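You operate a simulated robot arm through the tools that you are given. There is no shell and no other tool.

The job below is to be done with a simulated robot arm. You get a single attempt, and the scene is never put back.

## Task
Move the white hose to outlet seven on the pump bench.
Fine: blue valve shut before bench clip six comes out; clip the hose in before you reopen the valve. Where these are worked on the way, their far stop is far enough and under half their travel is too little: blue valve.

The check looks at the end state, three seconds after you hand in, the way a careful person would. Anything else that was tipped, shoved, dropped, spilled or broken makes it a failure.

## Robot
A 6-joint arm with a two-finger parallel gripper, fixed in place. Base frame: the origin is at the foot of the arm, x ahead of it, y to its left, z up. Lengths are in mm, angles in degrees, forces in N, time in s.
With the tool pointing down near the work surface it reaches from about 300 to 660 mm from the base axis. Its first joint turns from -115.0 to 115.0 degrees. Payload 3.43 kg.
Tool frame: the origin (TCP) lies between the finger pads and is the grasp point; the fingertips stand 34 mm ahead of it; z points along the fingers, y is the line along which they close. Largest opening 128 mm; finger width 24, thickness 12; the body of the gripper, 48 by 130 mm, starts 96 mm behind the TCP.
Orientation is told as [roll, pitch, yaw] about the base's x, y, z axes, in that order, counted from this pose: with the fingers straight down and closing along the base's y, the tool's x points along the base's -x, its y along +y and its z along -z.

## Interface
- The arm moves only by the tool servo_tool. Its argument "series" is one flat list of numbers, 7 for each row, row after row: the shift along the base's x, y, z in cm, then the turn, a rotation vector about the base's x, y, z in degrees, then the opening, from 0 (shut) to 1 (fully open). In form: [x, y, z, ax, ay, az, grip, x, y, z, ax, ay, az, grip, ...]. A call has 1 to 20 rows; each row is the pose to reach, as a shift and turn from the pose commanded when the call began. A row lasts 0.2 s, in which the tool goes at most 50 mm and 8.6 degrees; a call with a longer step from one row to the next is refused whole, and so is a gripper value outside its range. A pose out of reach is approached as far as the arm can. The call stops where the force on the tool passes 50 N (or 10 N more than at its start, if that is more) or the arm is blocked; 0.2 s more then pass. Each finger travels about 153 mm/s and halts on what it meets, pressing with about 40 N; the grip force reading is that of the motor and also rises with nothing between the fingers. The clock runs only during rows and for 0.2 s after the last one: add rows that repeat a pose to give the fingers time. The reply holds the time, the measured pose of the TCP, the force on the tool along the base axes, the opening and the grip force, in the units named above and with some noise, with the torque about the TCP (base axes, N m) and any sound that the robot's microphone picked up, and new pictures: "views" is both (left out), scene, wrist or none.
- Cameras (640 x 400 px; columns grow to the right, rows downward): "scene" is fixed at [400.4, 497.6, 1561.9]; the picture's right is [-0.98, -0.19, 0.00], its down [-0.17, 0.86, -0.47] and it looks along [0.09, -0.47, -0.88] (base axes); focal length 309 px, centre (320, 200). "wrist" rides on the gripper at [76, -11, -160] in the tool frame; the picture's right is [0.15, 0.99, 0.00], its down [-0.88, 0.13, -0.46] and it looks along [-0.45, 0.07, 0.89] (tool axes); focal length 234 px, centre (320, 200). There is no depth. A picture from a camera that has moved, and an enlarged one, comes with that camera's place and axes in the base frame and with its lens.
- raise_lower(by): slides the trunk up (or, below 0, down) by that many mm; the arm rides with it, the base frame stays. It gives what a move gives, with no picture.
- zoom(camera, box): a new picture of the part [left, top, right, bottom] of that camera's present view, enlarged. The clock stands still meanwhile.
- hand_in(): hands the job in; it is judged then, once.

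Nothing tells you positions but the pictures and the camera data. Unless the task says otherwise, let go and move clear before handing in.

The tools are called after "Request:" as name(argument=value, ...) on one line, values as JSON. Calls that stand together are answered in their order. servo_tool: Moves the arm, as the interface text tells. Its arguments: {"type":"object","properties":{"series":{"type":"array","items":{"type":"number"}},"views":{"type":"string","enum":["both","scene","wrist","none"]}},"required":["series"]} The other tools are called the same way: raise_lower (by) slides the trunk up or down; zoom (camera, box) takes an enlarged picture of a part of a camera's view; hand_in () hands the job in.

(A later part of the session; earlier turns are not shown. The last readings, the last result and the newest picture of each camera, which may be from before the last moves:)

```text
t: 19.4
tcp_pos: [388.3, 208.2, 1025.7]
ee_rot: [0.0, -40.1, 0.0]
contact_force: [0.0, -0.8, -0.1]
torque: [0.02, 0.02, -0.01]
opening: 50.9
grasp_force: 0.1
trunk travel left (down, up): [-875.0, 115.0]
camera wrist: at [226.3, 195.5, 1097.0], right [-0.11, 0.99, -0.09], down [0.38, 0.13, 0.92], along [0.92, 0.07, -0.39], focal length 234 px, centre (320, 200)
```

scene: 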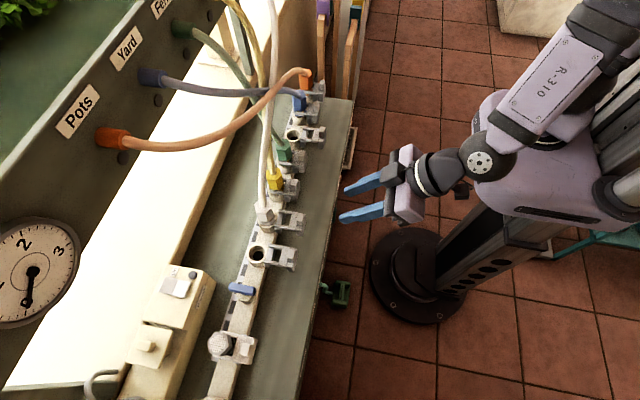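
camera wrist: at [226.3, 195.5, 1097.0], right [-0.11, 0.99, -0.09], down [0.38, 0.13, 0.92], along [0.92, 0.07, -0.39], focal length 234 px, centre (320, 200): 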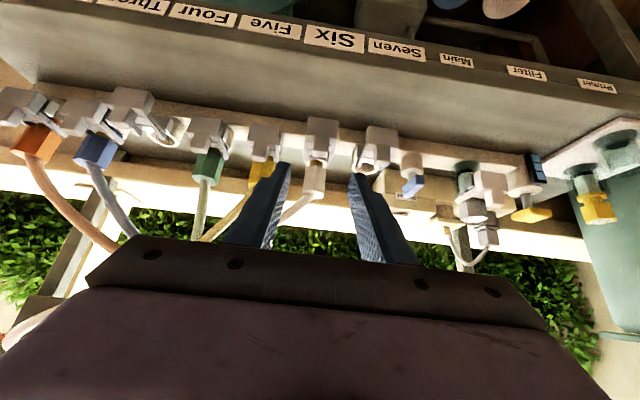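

Request:
zoom(camera="wrist", box=[250, 100, 400, 240])

Request:
zoom(camera="scene", box=[230, 180, 310, 280])

Request:
zoom(camera="scene", box=[240, 0, 310, 210])

```text
2.86 times, centred on (325, 170) of wrist
camera zoom: at [226.3, 195.5, 1097.0], right [-0.11, 0.99, -0.09], down [0.38, 0.13, 0.92], along [0.92, 0.07, -0.39], focal length 669 px, centre (306, 286)
```

zoom: 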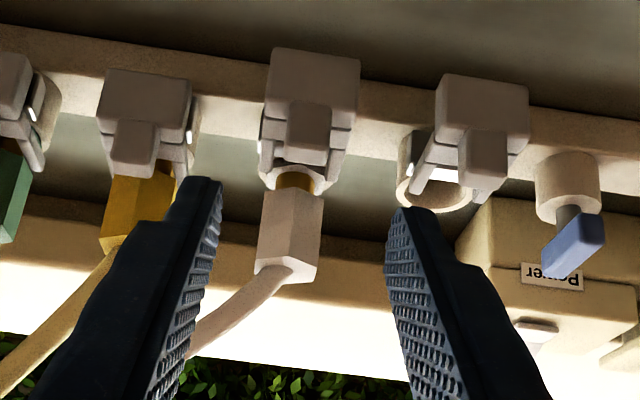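

```text
4.00 times, centred on (270, 230) of scene
camera zoom: at [400.4, 497.6, 1561.9], right [-0.98, -0.19, 0.0], down [-0.17, 0.86, -0.47], along [0.09, -0.47, -0.88], focal length 1236 px, centre (520, 80)
```

zoom: 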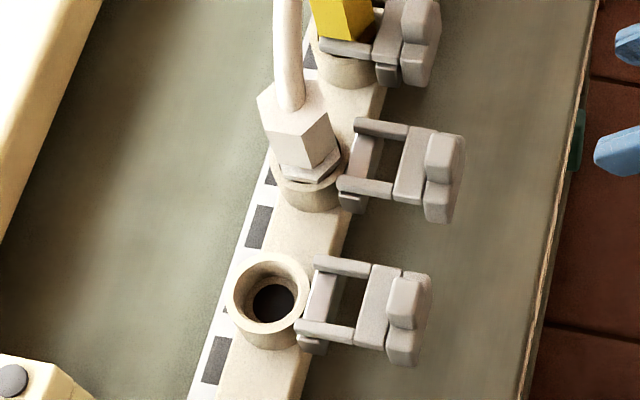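

```text
1.90 times, centred on (275, 105) of scene
camera zoom: at [400.4, 497.6, 1561.9], right [-0.98, -0.19, 0.0], down [-0.17, 0.86, -0.47], along [0.09, -0.47, -0.88], focal length 589 px, centre (406, 381)
```

zoom: 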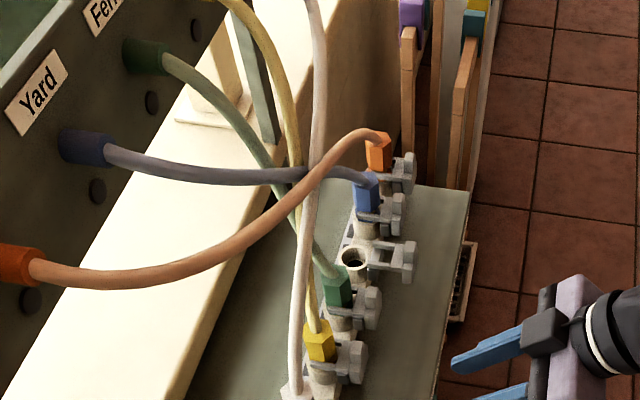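

Clip six is fully out, same as seven. I check the hexagon's orientation before grasping the plug.

Request:
zoom(camera="wrist", box=[300, 130, 340, 210])

Request:
zoom(camera="scene", box=[250, 190, 290, 240])

```text
5.00 times, centred on (320, 170) of wrist
camera zoom: at [226.3, 195.5, 1097.0], right [-0.11, 0.99, -0.09], down [0.38, 0.13, 0.92], along [0.92, 0.07, -0.39], focal length 1171 px, centre (320, 350)
```

zoom: 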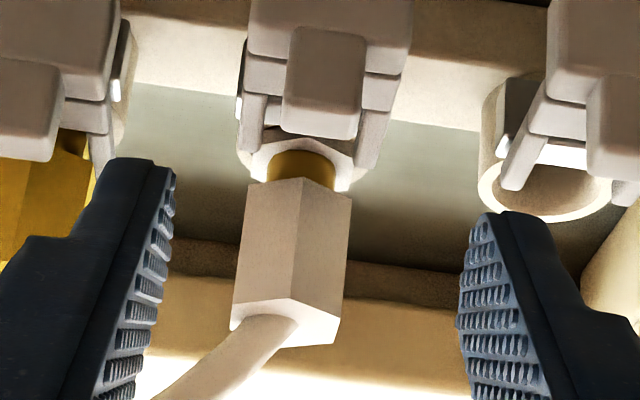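

```text
8.00 times, centred on (270, 215) of scene
camera zoom: at [400.4, 497.6, 1561.9], right [-0.98, -0.19, 0.0], down [-0.17, 0.86, -0.47], along [0.09, -0.47, -0.88], focal length 2473 px, centre (720, 80)
```

zoom: 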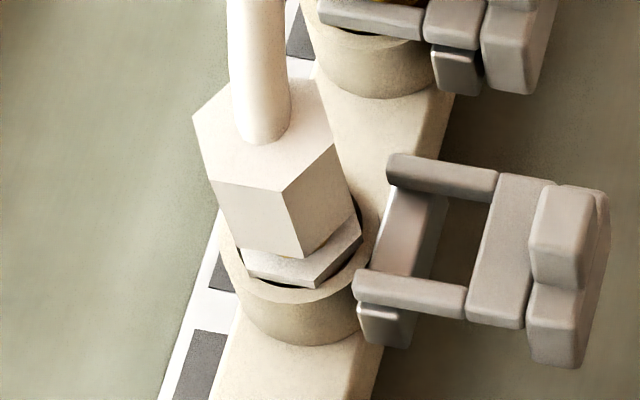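

Flats face ±y; the plug is at about (588, 210), head z 891–937, hose leaning to −y. I approach tilted 50° so the fingers stay clear of the hose, stopping just short to check.

Request:
servo_tool(series=[4, 0.1, -1, 0, -5, 0, 0.45, 8, 0.2, -2.5, 0, -10, 0, 0.45, 10.7, 0.2, -3.5, 0, -10, 0, 0.45, 14, 0.2, -6.2, 0, -10, 0, 0.45, 17, 0.2, -8.7, 0, -10, 0, 0.45, 18.5, 0.2, -10, 0, -10, 0, 0.45, 18.5, 0.2, -10, 0, -10, 0, 0.45], views="both")

Request:
zoom(camera="wrist", box=[240, 100, 400, 260])

Request:
zoom(camera="scene", box=[230, 170, 320, 260])

```text
t: 21.0
tcp_pos: [571.2, 212.5, 925.7]
ee_rot: [0.1, -49.9, 0.0]
contact_force: [0.3, 0.9, -0.4]
torque: [0.0, -0.02, 0.04]
opening: 57.5
grasp_force: 0.2
trunk travel left (down, up): [-875.0, 115.0]
camera wrist: at [400.4, 200.4, 968.2], right [-0.09, 0.99, -0.11], down [0.22, 0.13, 0.97], along [0.97, 0.07, -0.23], focal length 234 px, centre (320, 200)
```

scene: 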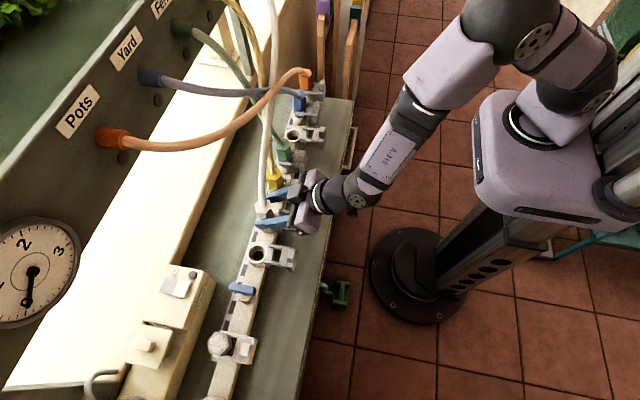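
wrist: 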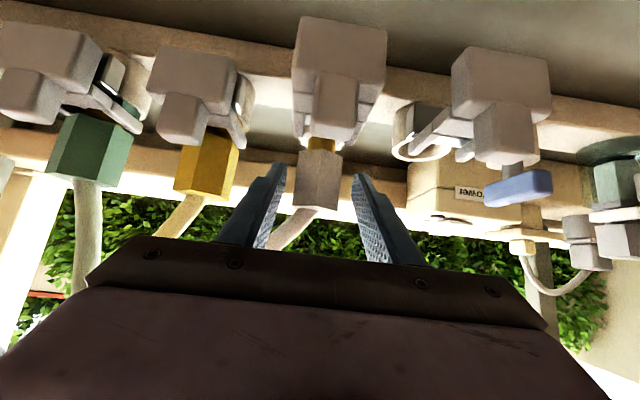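

```text
2.50 times, centred on (320, 180) of wrist
camera zoom: at [400.4, 200.4, 968.2], right [-0.09, 0.99, -0.11], down [0.22, 0.13, 0.97], along [0.97, 0.07, -0.23], focal length 585 px, centre (320, 250)
```

zoom: 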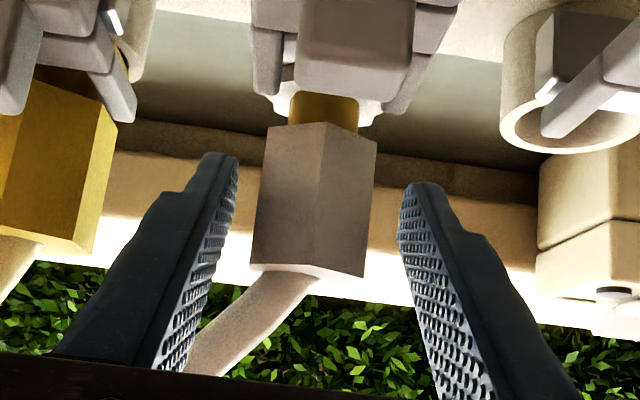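

```text
4.44 times, centred on (275, 215) of scene
camera zoom: at [400.4, 497.6, 1561.9], right [-0.98, -0.19, 0.0], down [-0.17, 0.86, -0.47], along [0.09, -0.47, -0.88], focal length 1374 px, centre (520, 133)
```

zoom: 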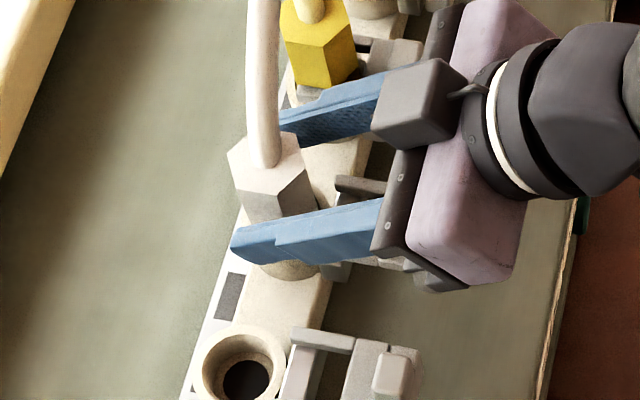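

Fingers straddle the plug with the hose clear behind. I advance the last bit and close on the flats.

Request:
servo_tool(series=[0.8, -0.2, -0.6, 0, 0, 0, 0.45, 1.5, -0.2, -1.1, 0, 0, 0, 0.45, 1.5, -0.2, -1.1, 0, 0, 0, 0.3, 1.5, -0.2, -1.1, 0, 0, 0, 0.1, 1.5, -0.2, -1.1, 0, 0, 0, 0, 1.5, -0.2, -1.1, 0, 0, 0, 0], views="both")

Request:
zoom(camera="wrist", box=[240, 100, 400, 260])

Request:
zoom(camera="scene", box=[230, 170, 320, 260])

```text
t: 22.4
tcp_pos: [586.4, 209.6, 912.3]
ee_rot: [0.0, -50.0, 0.0]
contact_force: [0.5, 0.0, 0.1]
torque: [-0.01, -0.04, 0.02]
opening: 36.9
grasp_force: 40.0
trunk travel left (down, up): [-875.0, 115.0]
camera wrist: at [415.6, 198.0, 956.1], right [-0.09, 0.99, -0.11], down [0.22, 0.13, 0.97], along [0.97, 0.07, -0.23], focal length 234 px, centre (320, 200)
```

scene: 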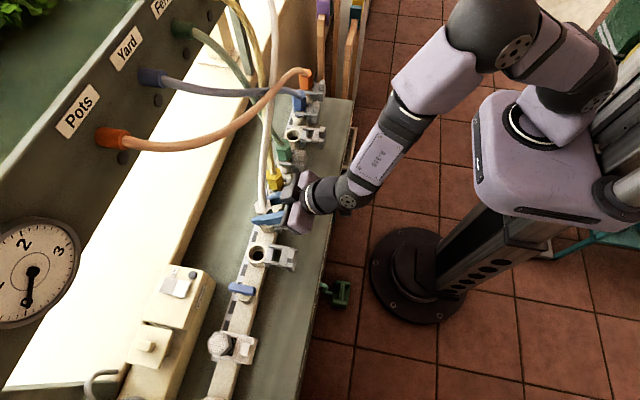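
wrist: 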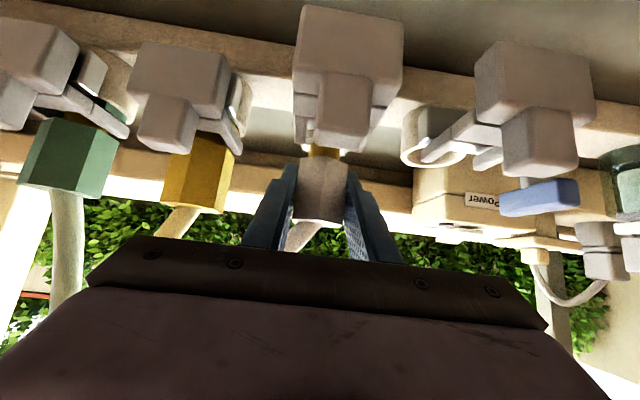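

```text
2.50 times, centred on (320, 180) of wrist
camera zoom: at [415.6, 198.0, 956.1], right [-0.09, 0.99, -0.11], down [0.22, 0.13, 0.97], along [0.97, 0.07, -0.23], focal length 585 px, centre (320, 250)
```

zoom: 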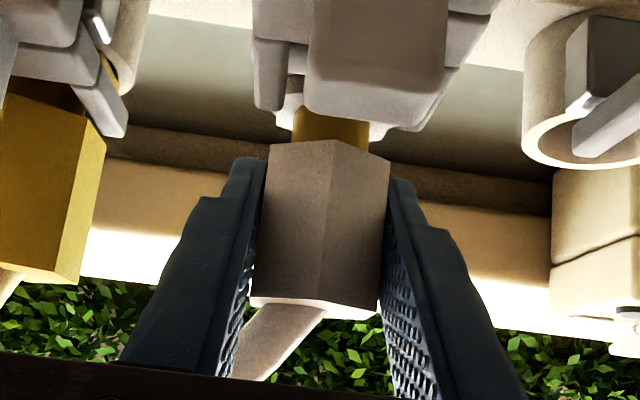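

```text
4.44 times, centred on (275, 215) of scene
camera zoom: at [400.4, 497.6, 1561.9], right [-0.98, -0.19, 0.0], down [-0.17, 0.86, -0.47], along [0.09, -0.47, -0.88], focal length 1374 px, centre (520, 133)
```

zoom: 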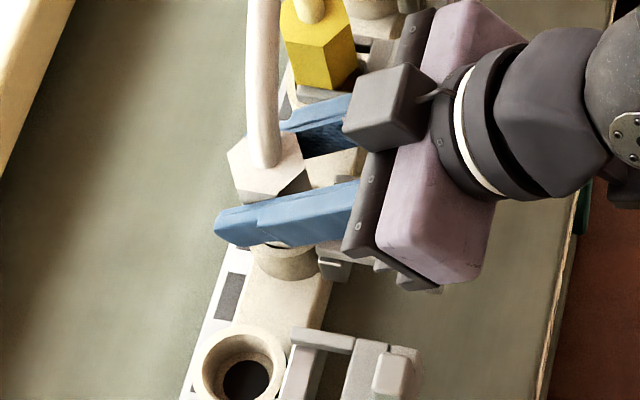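

Plug gripped at 36.9 mm with no side load, so plug six is at y≈209.7. Lifting straight up.

Request:
servo_tool(series=[0, 0, 1, 0, 0, 0, 0, 0, 0, 2, 0, 0, 0, 0, 0, 0, 3.5, 0, 0, 0, 0, 0, 0, 5, 0, 0, 0, 0, 0, 0, 6.5, 0, 0, 0, 0, 0, 0, 8, 0, 0, 0, 0, 0, 0, 8, 0, 0, 0, 0], views="both")

Request:
zoom(camera="wrist", box=[240, 60, 400, 220])

Request:
zoom(camera="scene", box=[220, 160, 320, 270])

```text
t: 24.0
tcp_pos: [588.4, 211.0, 992.4]
ee_rot: [0.1, -49.9, 0.0]
contact_force: [0.4, -0.5, -1.0]
torque: [-0.02, 0.01, -0.02]
opening: 36.6
grasp_force: 40.3
trunk travel left (down, up): [-875.0, 115.0]
camera wrist: at [416.3, 198.6, 1035.2], right [-0.09, 0.99, -0.11], down [0.22, 0.13, 0.97], along [0.97, 0.07, -0.23], focal length 234 px, centre (320, 200)
```

scene: 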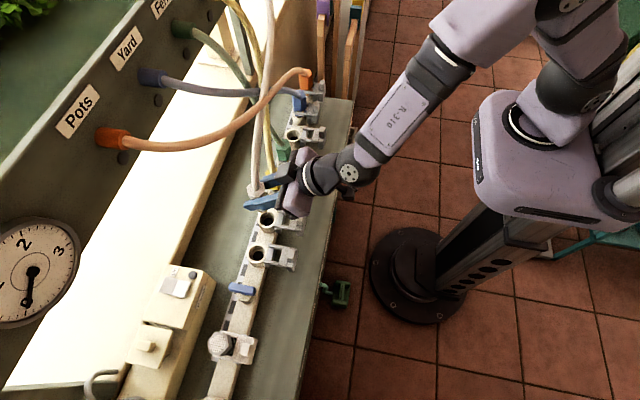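
wrist: 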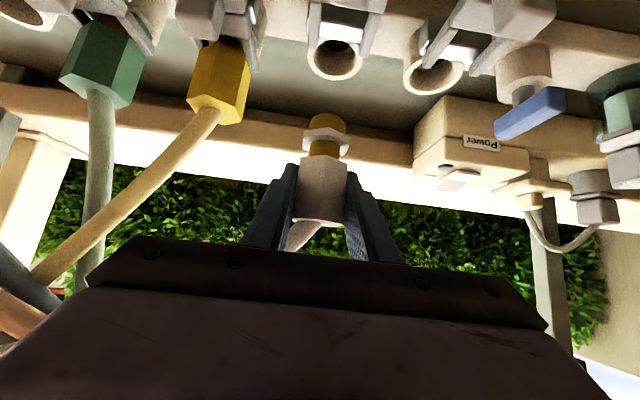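

```text
2.50 times, centred on (320, 140) of wrist
camera zoom: at [416.3, 198.6, 1035.2], right [-0.09, 0.99, -0.11], down [0.22, 0.13, 0.97], along [0.97, 0.07, -0.23], focal length 585 px, centre (320, 350)
```

zoom: 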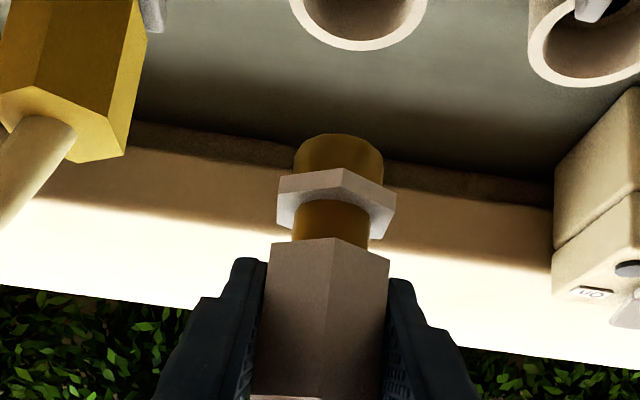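

```text
3.64 times, centred on (270, 215) of scene
camera zoom: at [400.4, 497.6, 1561.9], right [-0.98, -0.19, 0.0], down [-0.17, 0.86, -0.47], along [0.09, -0.47, -0.88], focal length 1124 px, centre (502, 146)
```

zoom: 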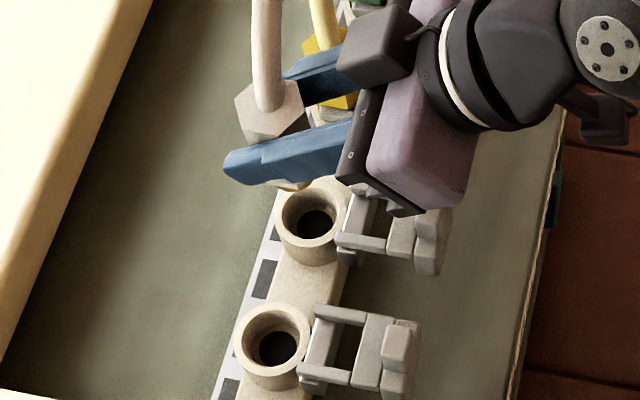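

The plug is out and both empty sockets are visible. I measure their spacing more finely before carrying the plug over.

Request:
zoom(camera="scene", box=[245, 200, 295, 240])

Request:
zoom(camera="scene", box=[235, 235, 285, 275])

Request:
zoom(camera="wrist", box=[300, 20, 480, 110])

```text
10.00 times, centred on (270, 220) of scene
camera zoom: at [400.4, 497.6, 1561.9], right [-0.98, -0.19, 0.0], down [-0.17, 0.86, -0.47], along [0.09, -0.47, -0.88], focal length 3091 px, centre (820, 0)
```

zoom: 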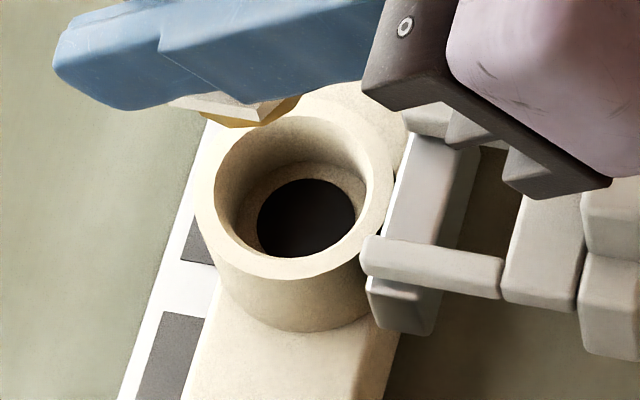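

```text
10.00 times, centred on (260, 255) of scene
camera zoom: at [400.4, 497.6, 1561.9], right [-0.98, -0.19, 0.0], down [-0.17, 0.86, -0.47], along [0.09, -0.47, -0.88], focal length 3091 px, centre (920, -350)
```

zoom: 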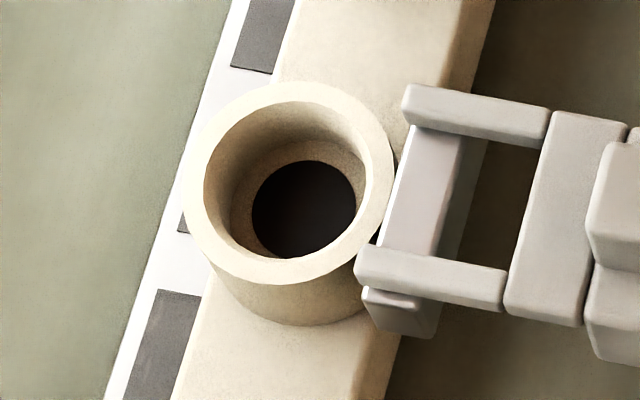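

```text
3.56 times, centred on (390, 65) of wrist
camera zoom: at [416.3, 198.6, 1035.2], right [-0.09, 0.99, -0.11], down [0.22, 0.13, 0.97], along [0.97, 0.07, -0.23], focal length 833 px, centre (71, 680)
```

zoom: 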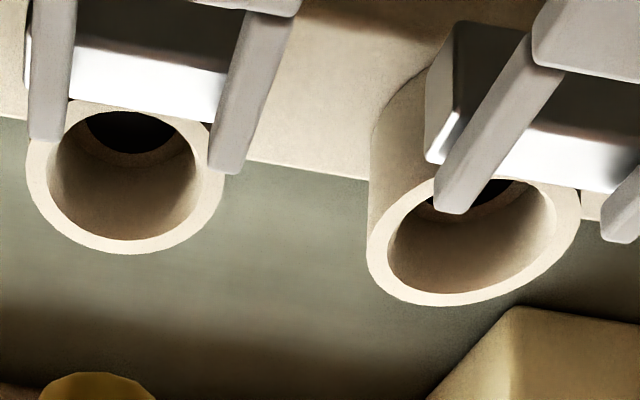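

Spacing between sockets six and seven measures 90 mm in y, nothing in x. I carry the plug over seven and lower part way.

Request:
servo_tool(series=[0, 2, 0, 0, 0, 0, 0, 0, 4, 0, 0, 0, 0, 0, 0, 6, 0, 0, 0, 0, 0, 0, 8, 0, 0, 0, 0, 0, 0, 9, 0, 0, 0, 0, 0, 0, 9, -2, 0, 0, 0, 0, 0, 9, -3, 0, 0, 0, 0, 0, 9, -3, 0, 0, 0, 0], views="both")

Request:
zoom(camera="wrist", box=[240, 60, 400, 220])

Request:
zoom(camera="scene", box=[220, 190, 310, 280])

```text
t: 25.8
tcp_pos: [586.6, 300.1, 963.1]
ee_rot: [0.0, -49.9, 0.0]
contact_force: [0.3, -1.2, -2.3]
torque: [-0.01, -0.02, -0.08]
opening: 36.8
grasp_force: 40.2
trunk travel left (down, up): [-875.0, 115.0]
camera wrist: at [415.9, 287.9, 1006.2], right [-0.09, 0.99, -0.11], down [0.22, 0.13, 0.97], along [0.97, 0.07, -0.23], focal length 234 px, centre (320, 200)
```

scene: 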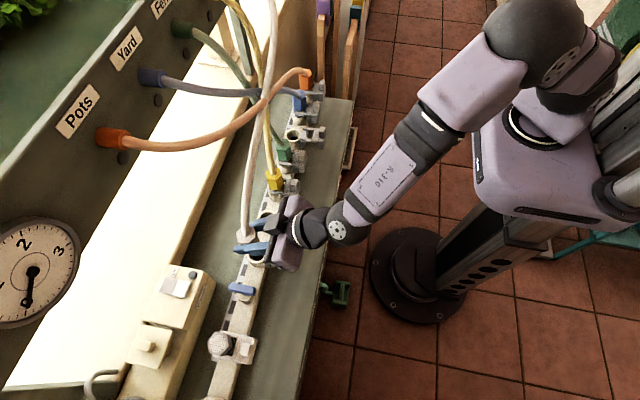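
wrist: 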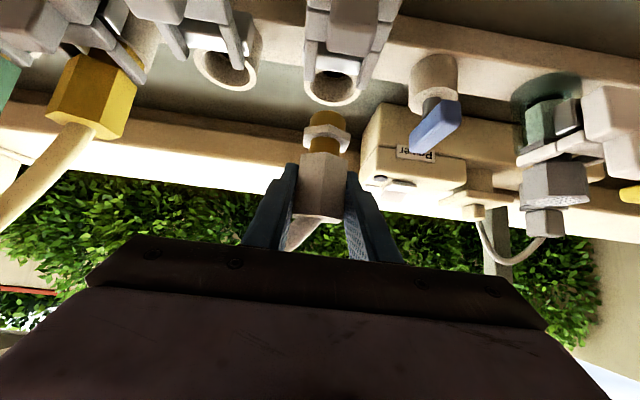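

```text
2.50 times, centred on (320, 140) of wrist
camera zoom: at [415.9, 287.9, 1006.2], right [-0.09, 0.99, -0.11], down [0.22, 0.13, 0.97], along [0.97, 0.07, -0.23], focal length 585 px, centre (320, 350)
```

zoom: 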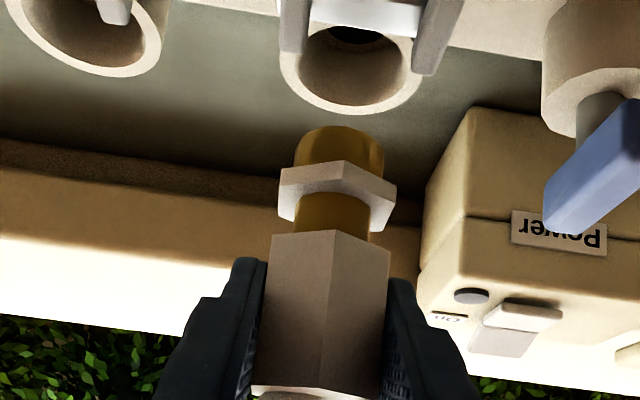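

```text
4.44 times, centred on (265, 235) of scene
camera zoom: at [400.4, 497.6, 1561.9], right [-0.98, -0.19, 0.0], down [-0.17, 0.86, -0.47], along [0.09, -0.47, -0.88], focal length 1374 px, centre (564, 44)
```

zoom: 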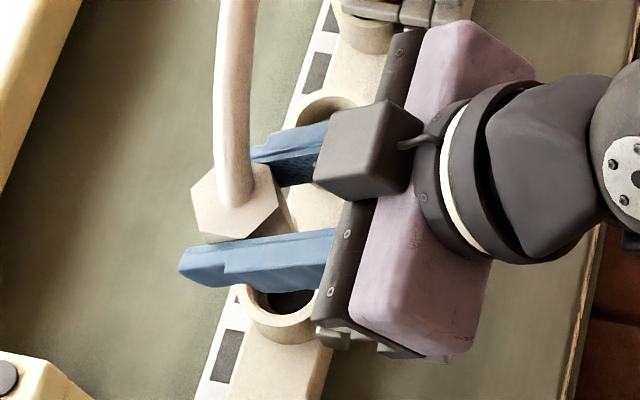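

Plug axis lines up with socket seven in the wrist view. Lowering gently into it.

Request:
servo_tool(series=[0, 0, -0.8, 0, 0, 0, 0, 0, 0, -1.6, 0, 0, 0, 0, 0, 0, -2.4, 0, 0, 0, 0, 0, 0, -3.0, 0, 0, 0, 0], views="both")

Request:
zoom(camera="wrist", box=[240, 80, 400, 240])

Request:
zoom(camera="scene", box=[220, 200, 300, 280])

```text
t: 26.8
tcp_pos: [586.7, 301.4, 933.1]
ee_rot: [0.0, -50.0, 0.0]
contact_force: [0.6, 0.1, -1.5]
torque: [0.03, 0.06, 0.06]
opening: 36.5
grasp_force: 40.1
trunk travel left (down, up): [-875.0, 115.0]
camera wrist: at [416.0, 288.5, 975.8], right [-0.09, 0.99, -0.11], down [0.22, 0.13, 0.97], along [0.97, 0.07, -0.23], focal length 234 px, centre (320, 200)
```

scene: 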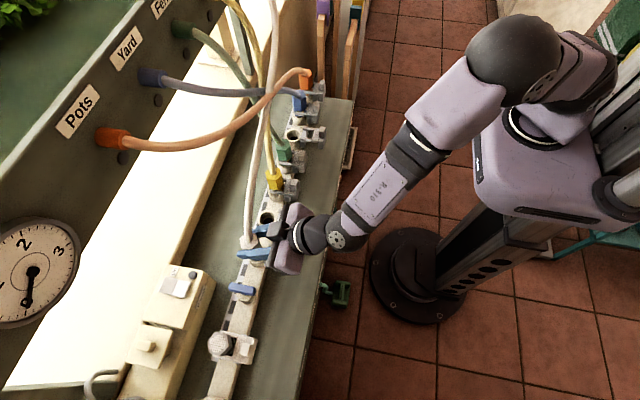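
wrist: 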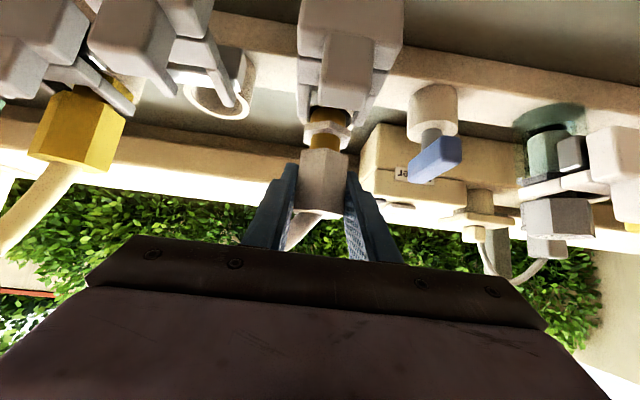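

```text
2.50 times, centred on (320, 160) of wrist
camera zoom: at [416.0, 288.5, 975.8], right [-0.09, 0.99, -0.11], down [0.22, 0.13, 0.97], along [0.97, 0.07, -0.23], focal length 585 px, centre (320, 300)
```

zoom: 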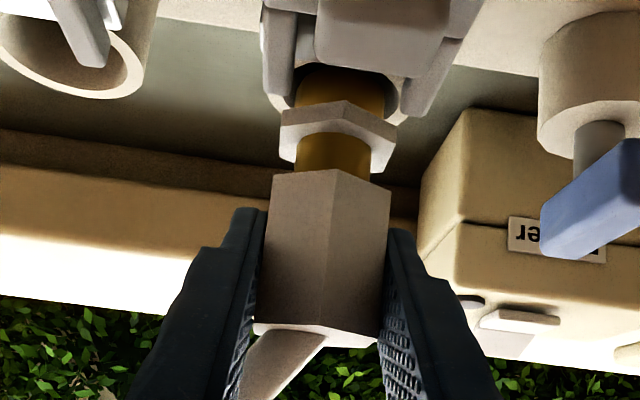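

```text
5.00 times, centred on (260, 240) of scene
camera zoom: at [400.4, 497.6, 1561.9], right [-0.98, -0.19, 0.0], down [-0.17, 0.86, -0.47], along [0.09, -0.47, -0.88], focal length 1546 px, centre (620, 0)
```

zoom: 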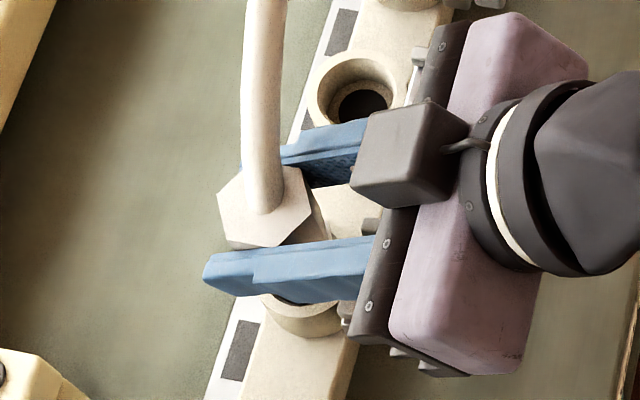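

The stem is entering freely. I lower the remaining 20 mm to the seated height.

Request:
servo_tool(series=[0, 0, -0.7, 0, 0, 0, 0, 0, 0, -1.4, 0, 0, 0, 0, 0, 0, -2.0, 0, 0, 0, 0, 0, 0, -2.2, 0, 0, 0, 0], views="both")

Request:
zoom(camera="wrist", box=[240, 80, 400, 240])

Request:
zoom(camera="scene", box=[220, 200, 300, 280])

```text
t: 27.8
tcp_pos: [586.9, 300.3, 919.1]
ee_rot: [0.4, -50.9, -0.4]
contact_force: [-6.9, -2.8, 33.6]
torque: [-0.82, 0.16, -0.15]
opening: 36.8
grasp_force: 39.4
trunk travel left (down, up): [-875.0, 115.0]
camera wrist: at [415.8, 288.2, 959.7], right [-0.09, 0.99, -0.11], down [0.2, 0.13, 0.97], along [0.97, 0.07, -0.21], focal length 234 px, centre (320, 200)
```

scene: 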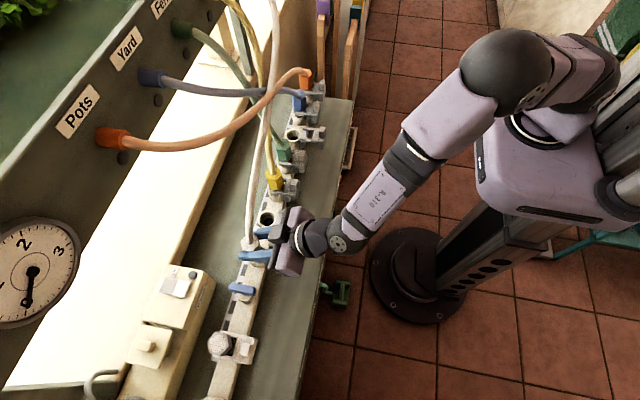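
wrist: 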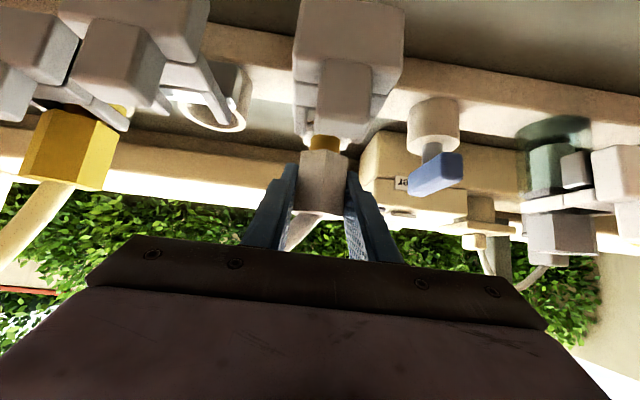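

```text
2.50 times, centred on (320, 160) of wrist
camera zoom: at [415.8, 288.2, 959.7], right [-0.09, 0.99, -0.11], down [0.2, 0.13, 0.97], along [0.97, 0.07, -0.21], focal length 585 px, centre (320, 300)
```

zoom: 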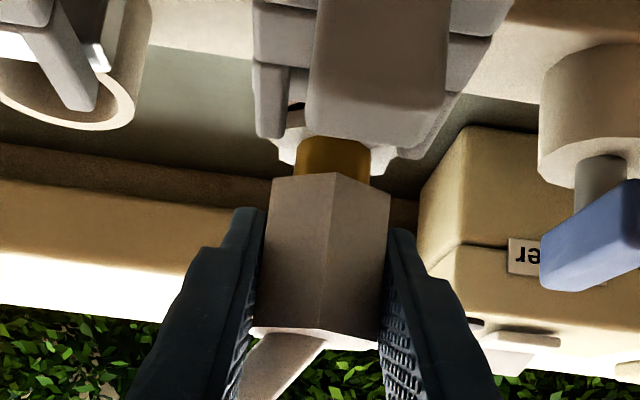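

```text
5.00 times, centred on (260, 240) of scene
camera zoom: at [400.4, 497.6, 1561.9], right [-0.98, -0.19, 0.0], down [-0.17, 0.86, -0.47], along [0.09, -0.47, -0.88], focal length 1546 px, centre (620, 0)
```

zoom: 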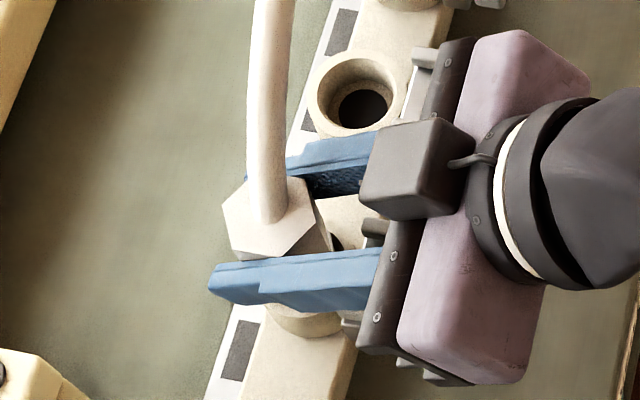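

Contact came 7 mm early, but the pictures show the plug slid about 6 mm down in the pads on the way, so it looks seated on the rim. I relieve the press, open, and check.

Request:
servo_tool(series=[0, 0, 0.6, 0, 0, 0, 0, 0, 0, 0.6, 0, 0, 0, 0.35, 0, 0, 0.6, 0, 0, 0, 0.42, 0, 0, 0.6, 0, 0, 0, 0.42], views="both")

Request:
zoom(camera="wrist", box=[240, 80, 400, 240])

Request:
zoom(camera="scene", box=[220, 200, 300, 280])

```text
t: 28.8
tcp_pos: [587.5, 300.7, 916.0]
ee_rot: [0.0, -49.9, 0.0]
contact_force: [0.4, 0.3, -0.1]
torque: [0.04, 0.01, -0.01]
opening: 53.8
grasp_force: 0.1
trunk travel left (down, up): [-875.0, 115.0]
camera wrist: at [416.2, 287.9, 960.1], right [-0.09, 0.99, -0.11], down [0.22, 0.13, 0.97], along [0.97, 0.07, -0.23], focal length 234 px, centre (320, 200)
```

scene: 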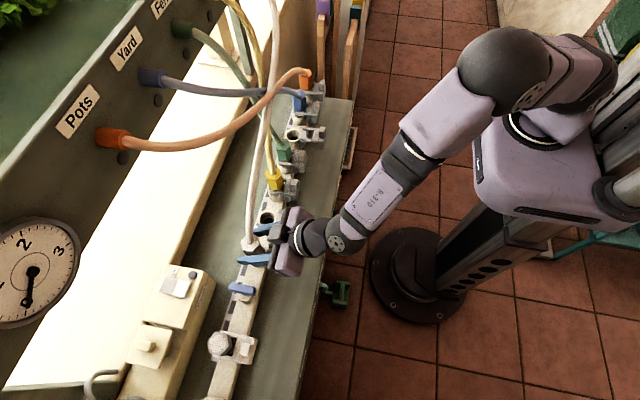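
wrist: 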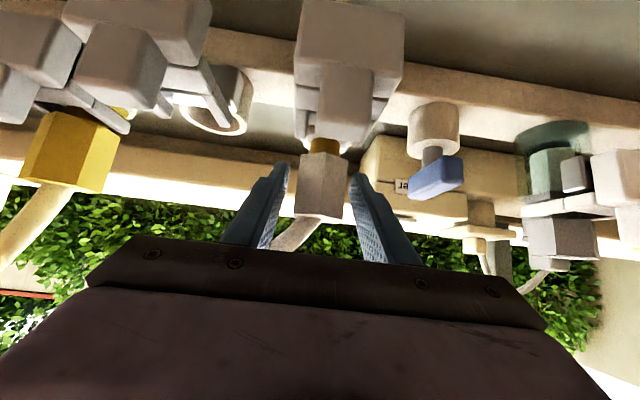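

```text
2.50 times, centred on (320, 160) of wrist
camera zoom: at [416.2, 287.9, 960.1], right [-0.09, 0.99, -0.11], down [0.22, 0.13, 0.97], along [0.97, 0.07, -0.23], focal length 585 px, centre (320, 300)
```

zoom: 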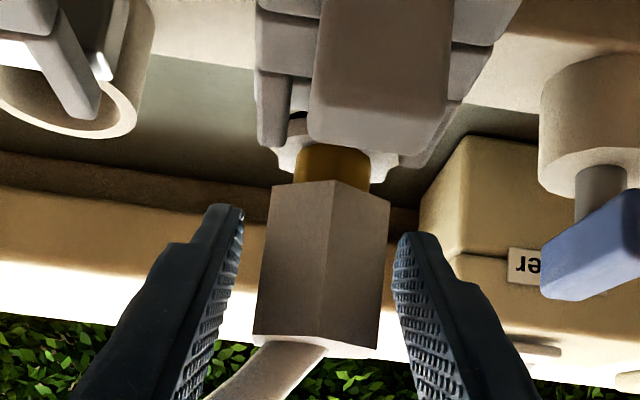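

```text
5.00 times, centred on (260, 240) of scene
camera zoom: at [400.4, 497.6, 1561.9], right [-0.98, -0.19, 0.0], down [-0.17, 0.86, -0.47], along [0.09, -0.47, -0.88], focal length 1546 px, centre (620, 0)
```

zoom: 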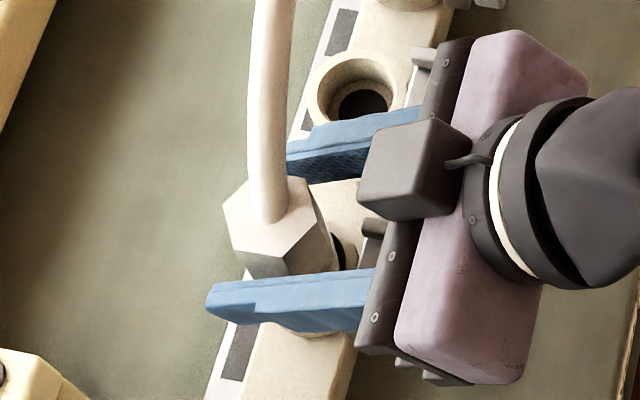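

The plug stands on its own. I back out along the tool axis for a clear view of how it sits.

Request:
servo_tool(series=[-2, 0, 1.7, 0, 0, 0, 0.42, -5, 0, 4.2, 0, 0, 0, 0.42, -8, 0, 6.7, 0, 0, 0, 0.42, -12, 0, 8.5, 0, 5, 0, 0.42, -16, 0, 10, 0, 10, 0, 0.42, -16, 0, 10, 0, 10, 0, 0.42], views="both")

Request:
zoom(camera="wrist", box=[250, 90, 390, 230])

Request:
zoom(camera="scene", box=[230, 215, 300, 275])

```text
t: 30.2
tcp_pos: [427.0, 302.0, 1018.3]
ee_rot: [0.1, -39.9, 0.0]
contact_force: [0.3, 0.7, -0.3]
torque: [0.0, 0.02, 0.01]
opening: 53.8
grasp_force: 0.0
trunk travel left (down, up): [-875.0, 115.0]
camera wrist: at [266.9, 289.5, 1090.0], right [-0.11, 0.99, -0.09], down [0.38, 0.13, 0.91], along [0.92, 0.07, -0.39], focal length 234 px, centre (320, 200)
```

scene: 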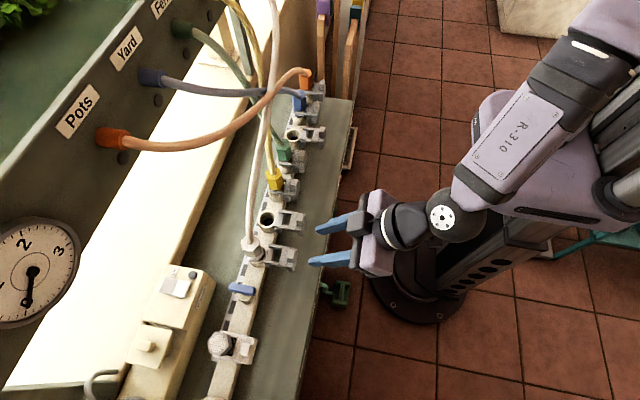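
wrist: 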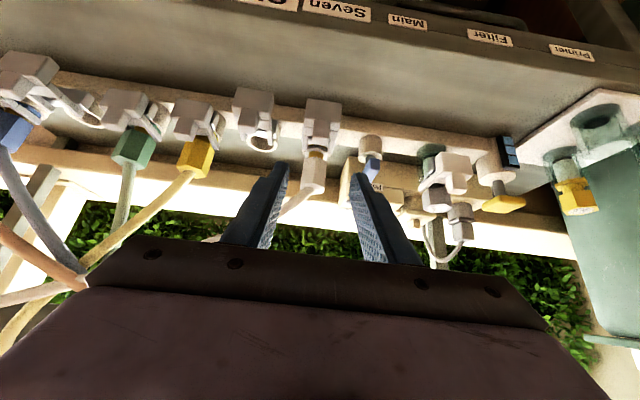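

```text
2.86 times, centred on (320, 160) of wrist
camera zoom: at [266.9, 289.5, 1090.0], right [-0.11, 0.99, -0.09], down [0.38, 0.13, 0.91], along [0.92, 0.07, -0.39], focal length 669 px, centre (320, 314)
```

zoom: 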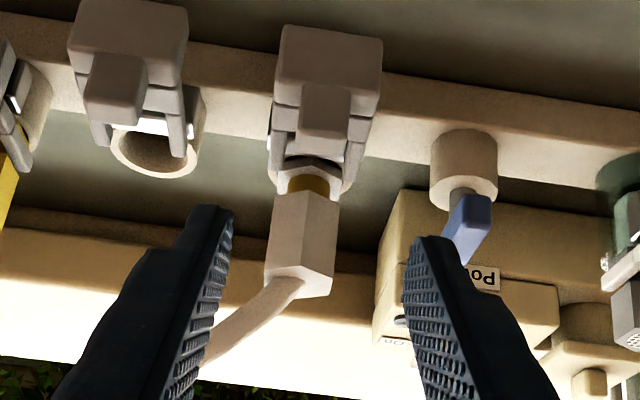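

```text
6.67 times, centred on (265, 245) of scene
camera zoom: at [400.4, 497.6, 1561.9], right [-0.98, -0.19, 0.0], down [-0.17, 0.86, -0.47], along [0.09, -0.47, -0.88], focal length 2061 px, centre (687, -100)
```

zoom: 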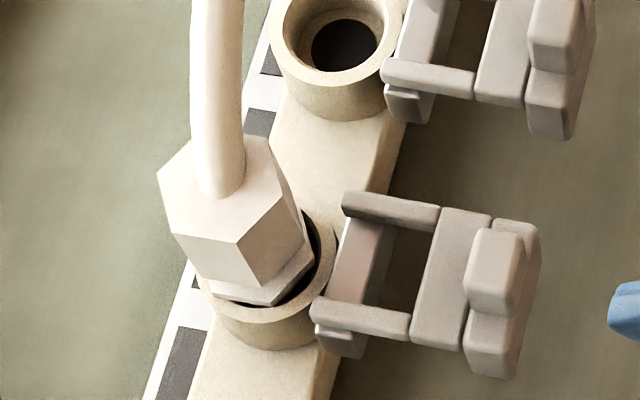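

The plug seems to sit a few mm towards +x and perhaps slightly high. I look closer.

Request:
zoom(camera="scene", box=[240, 230, 280, 270])

Request:
zoom(camera="wrist", box=[290, 110, 350, 200])

Request:
zoom(camera="wrist", box=[90, 80, 230, 190])

```text
10.00 times, centred on (260, 250) of scene
camera zoom: at [400.4, 497.6, 1561.9], right [-0.98, -0.19, 0.0], down [-0.17, 0.86, -0.47], along [0.09, -0.47, -0.88], focal length 3091 px, centre (920, -300)
```

zoom: 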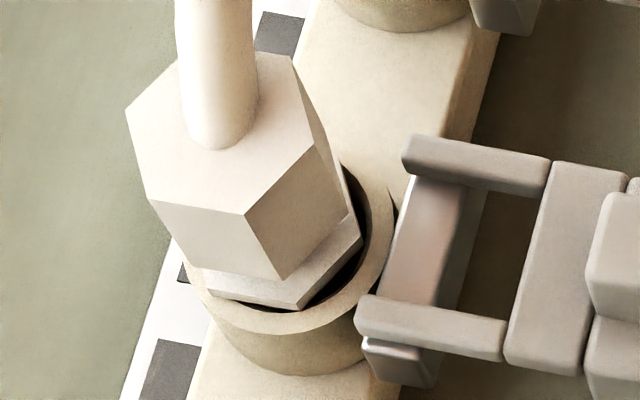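

```text
4.44 times, centred on (320, 155) of wrist
camera zoom: at [266.9, 289.5, 1090.0], right [-0.11, 0.99, -0.09], down [0.38, 0.13, 0.91], along [0.92, 0.07, -0.39], focal length 1041 px, centre (320, 400)
```

zoom: 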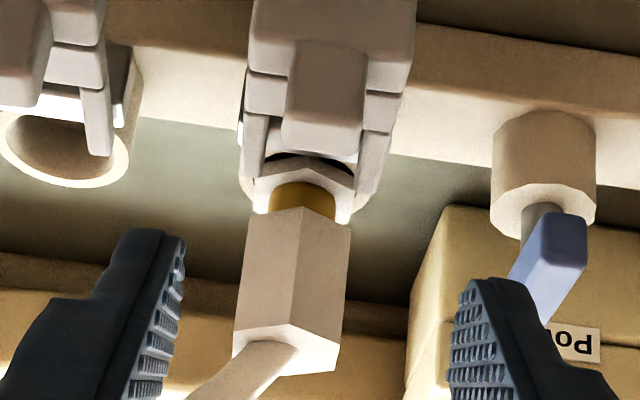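

```text
3.64 times, centred on (160, 135) of wrist
camera zoom: at [266.9, 289.5, 1090.0], right [-0.11, 0.99, -0.09], down [0.38, 0.13, 0.91], along [0.92, 0.07, -0.39], focal length 852 px, centre (902, 436)
```

zoom: 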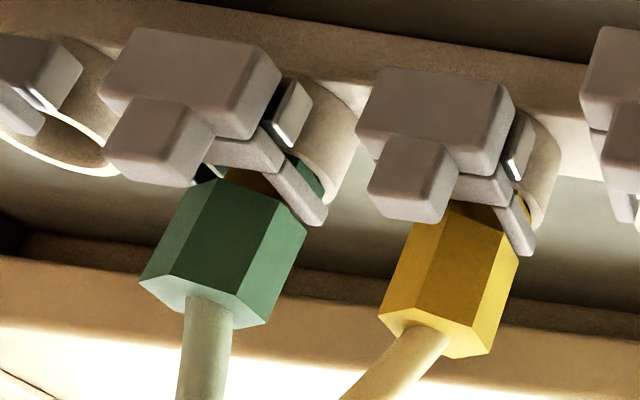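

The plug is about 2 mm towards +x and 1–2 mm high, with the flange edge catching. I go back in the same way, regrip, nudge −x and press it home.

Request:
servo_tool(series=[4, -0.1, -1.5, 0, -5, 0, 0.45, 8, -0.1, -3.3, 0, -10, 0, 0.45, 11, -0.1, -5.8, 0, -10, 0, 0.45, 14, -0.1, -8.3, 0, -10, 0, 0.45, 16, -0.1, -10, 0, -10, 0, 0.45, 16, -0.1, -10, 0, -10, 0, 0.45, 16, -0.1, -10, 0, -10, 0, 0.2, 16, -0.1, -10, 0, -10, 0, 0, 16, -0.1, -10, 0, -10, 0, 0], views="wrist")

Request:
zoom(camera="scene", box=[240, 230, 280, 270])

```text
t: 32.2
tcp_pos: [588.2, 299.4, 915.1]
ee_rot: [0.0, -50.1, 0.0]
contact_force: [1.5, -0.2, 0.4]
torque: [0.04, 0.06, 0.01]
opening: 36.6
grasp_force: 40.3
trunk travel left (down, up): [-875.0, 115.0]
camera wrist: at [416.8, 287.2, 959.7], right [-0.09, 0.99, -0.11], down [0.22, 0.13, 0.97], along [0.97, 0.07, -0.23], focal length 234 px, centre (320, 200)
```

wrist: 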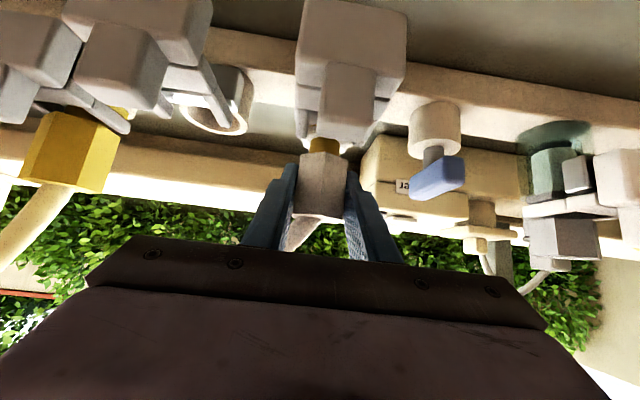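

```text
10.00 times, centred on (260, 250) of scene
camera zoom: at [400.4, 497.6, 1561.9], right [-0.98, -0.19, 0.0], down [-0.17, 0.86, -0.47], along [0.09, -0.47, -0.88], focal length 3091 px, centre (920, -300)
```

zoom: 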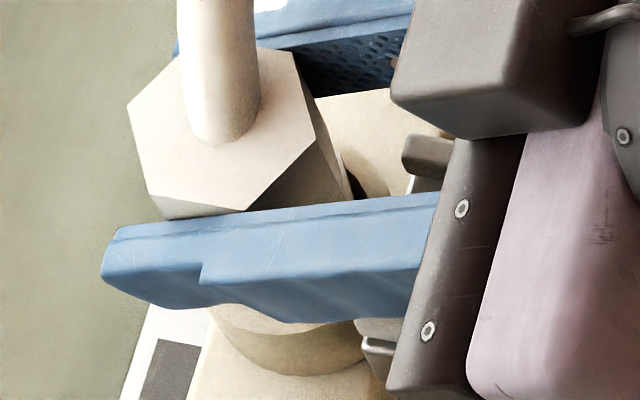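

Request:
servo_tool(series=[-0.1, 0, -0.1, 0, 0, 0, 0, -0.2, 0, -0.2, 0, 0, 0, 0, -0.3, 0, -0.3, 0, 0, 0, 0], views="wrist")

Request:
zoom(camera="scene", box=[240, 230, 280, 270])

```text
t: 33.0
tcp_pos: [584.5, 300.1, 915.1]
ee_rot: [0.2, -50.1, 0.1]
contact_force: [1.9, 0.5, 5.8]
torque: [0.18, 0.03, 0.09]
opening: 36.6
grasp_force: 40.2
trunk travel left (down, up): [-875.0, 115.0]
camera wrist: at [413.6, 287.6, 958.1], right [-0.09, 0.99, -0.11], down [0.21, 0.13, 0.97], along [0.97, 0.07, -0.22], focal length 234 px, centre (320, 200)
```

wrist: 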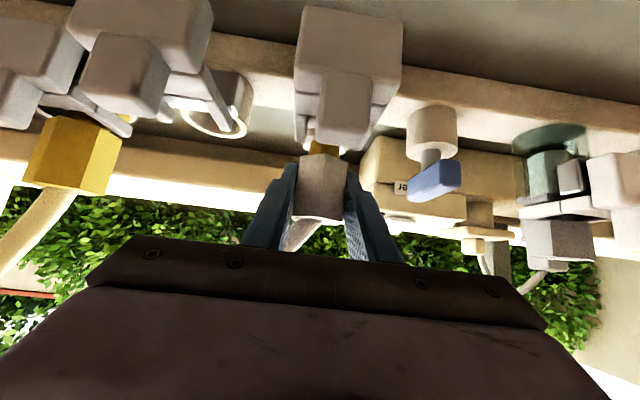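

```text
10.00 times, centred on (260, 250) of scene
camera zoom: at [400.4, 497.6, 1561.9], right [-0.98, -0.19, 0.0], down [-0.17, 0.86, -0.47], along [0.09, -0.47, -0.88], focal length 3091 px, centre (920, -300)
```

zoom: 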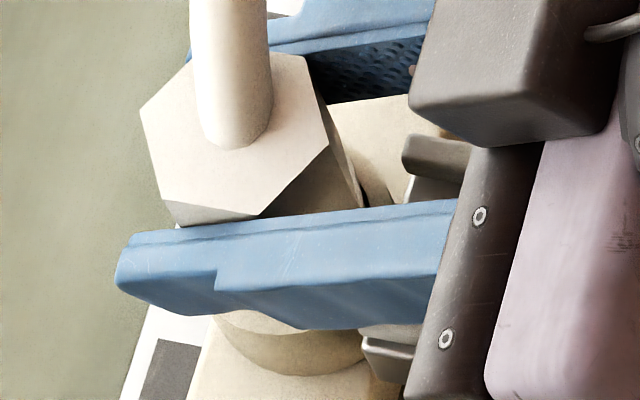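

It slid freely in x. Now I press down a little more.

Request:
servo_tool(series=[0, 0, -0.2, 0, 0, 0, 0, 0, 0, -0.4, 0, 0, 0, 0, 0, 0, -0.6, 0, 0, 0, 0], views="wrist")

Request:
zoom(camera="scene", box=[240, 230, 280, 270])

Request:
zoom(camera="wrist", box=[260, 90, 380, 230])

```text
t: 33.8
tcp_pos: [584.9, 298.8, 913.2]
ee_rot: [0.3, -50.5, -0.2]
contact_force: [-1.7, -2.1, 27.3]
torque: [-0.67, 0.49, -0.22]
opening: 36.4
grasp_force: 40.2
trunk travel left (down, up): [-875.0, 115.0]
camera wrist: at [413.1, 287.7, 954.0], right [-0.09, 0.99, -0.11], down [0.21, 0.13, 0.97], along [0.97, 0.07, -0.22], focal length 234 px, centre (320, 200)
```

wrist: 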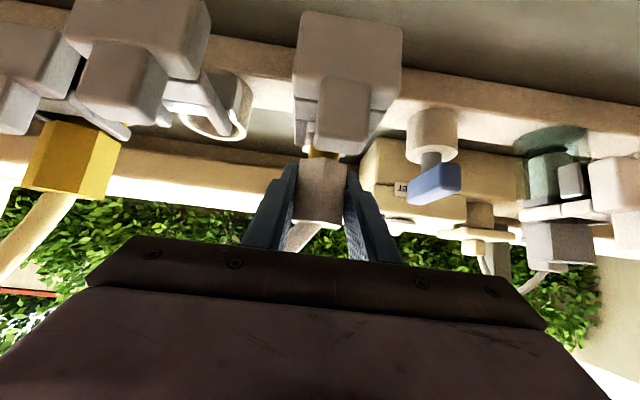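

```text
10.00 times, centred on (260, 250) of scene
camera zoom: at [400.4, 497.6, 1561.9], right [-0.98, -0.19, 0.0], down [-0.17, 0.86, -0.47], along [0.09, -0.47, -0.88], focal length 3091 px, centre (920, -300)
```

zoom: 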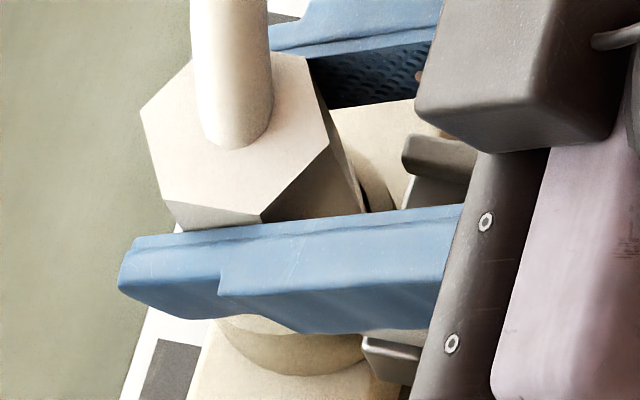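

```text
2.86 times, centred on (320, 160) of wrist
camera zoom: at [413.1, 287.7, 954.0], right [-0.09, 0.99, -0.11], down [0.21, 0.13, 0.97], along [0.97, 0.07, -0.22], focal length 669 px, centre (320, 314)
```

zoom: 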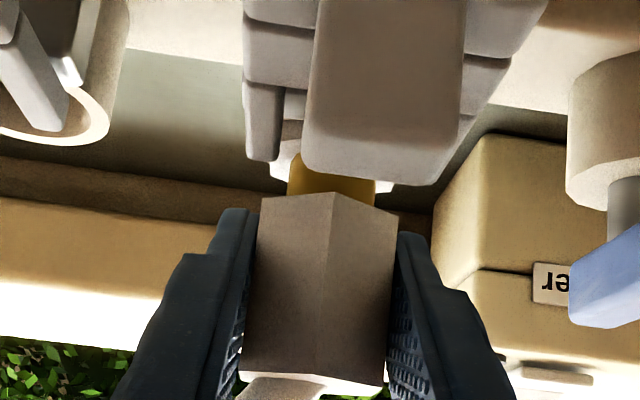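

The reaction comes from the −y, −x side, so the plug wants to go slightly +y and back +x. I ease off, shift and press again.

Request:
servo_tool(series=[0, 0, 0.6, 0, 0, 0, 0, 0.1, 0.15, 0.6, 0, 0, 0, 0, 0.1, 0.15, 0.2, 0, 0, 0, 0, 0.1, 0.15, -0.1, 0, 0, 0, 0, 0.1, 0.15, -0.1, 0, 0, 0, 0], views="wrist")

```text
t: 35.0
tcp_pos: [584.6, 299.9, 909.6]
ee_rot: [0.0, -50.2, -0.1]
contact_force: [-6.0, -0.8, 17.7]
torque: [-0.21, 0.44, -0.04]
opening: 36.9
grasp_force: 40.0
trunk travel left (down, up): [-875.0, 115.0]
camera wrist: at [412.6, 288.4, 951.9], right [-0.09, 0.99, -0.11], down [0.21, 0.13, 0.97], along [0.97, 0.07, -0.22], focal length 234 px, centre (320, 200)
```

wrist: 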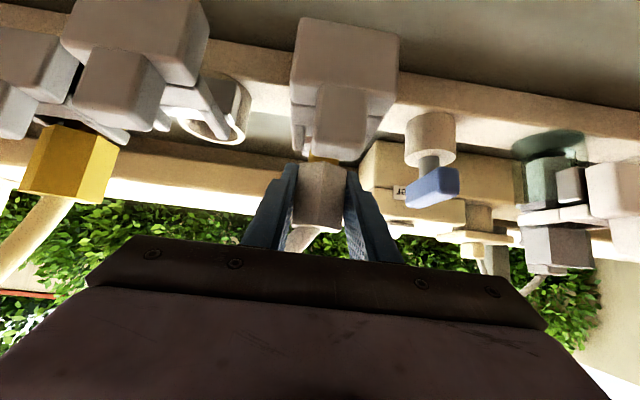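

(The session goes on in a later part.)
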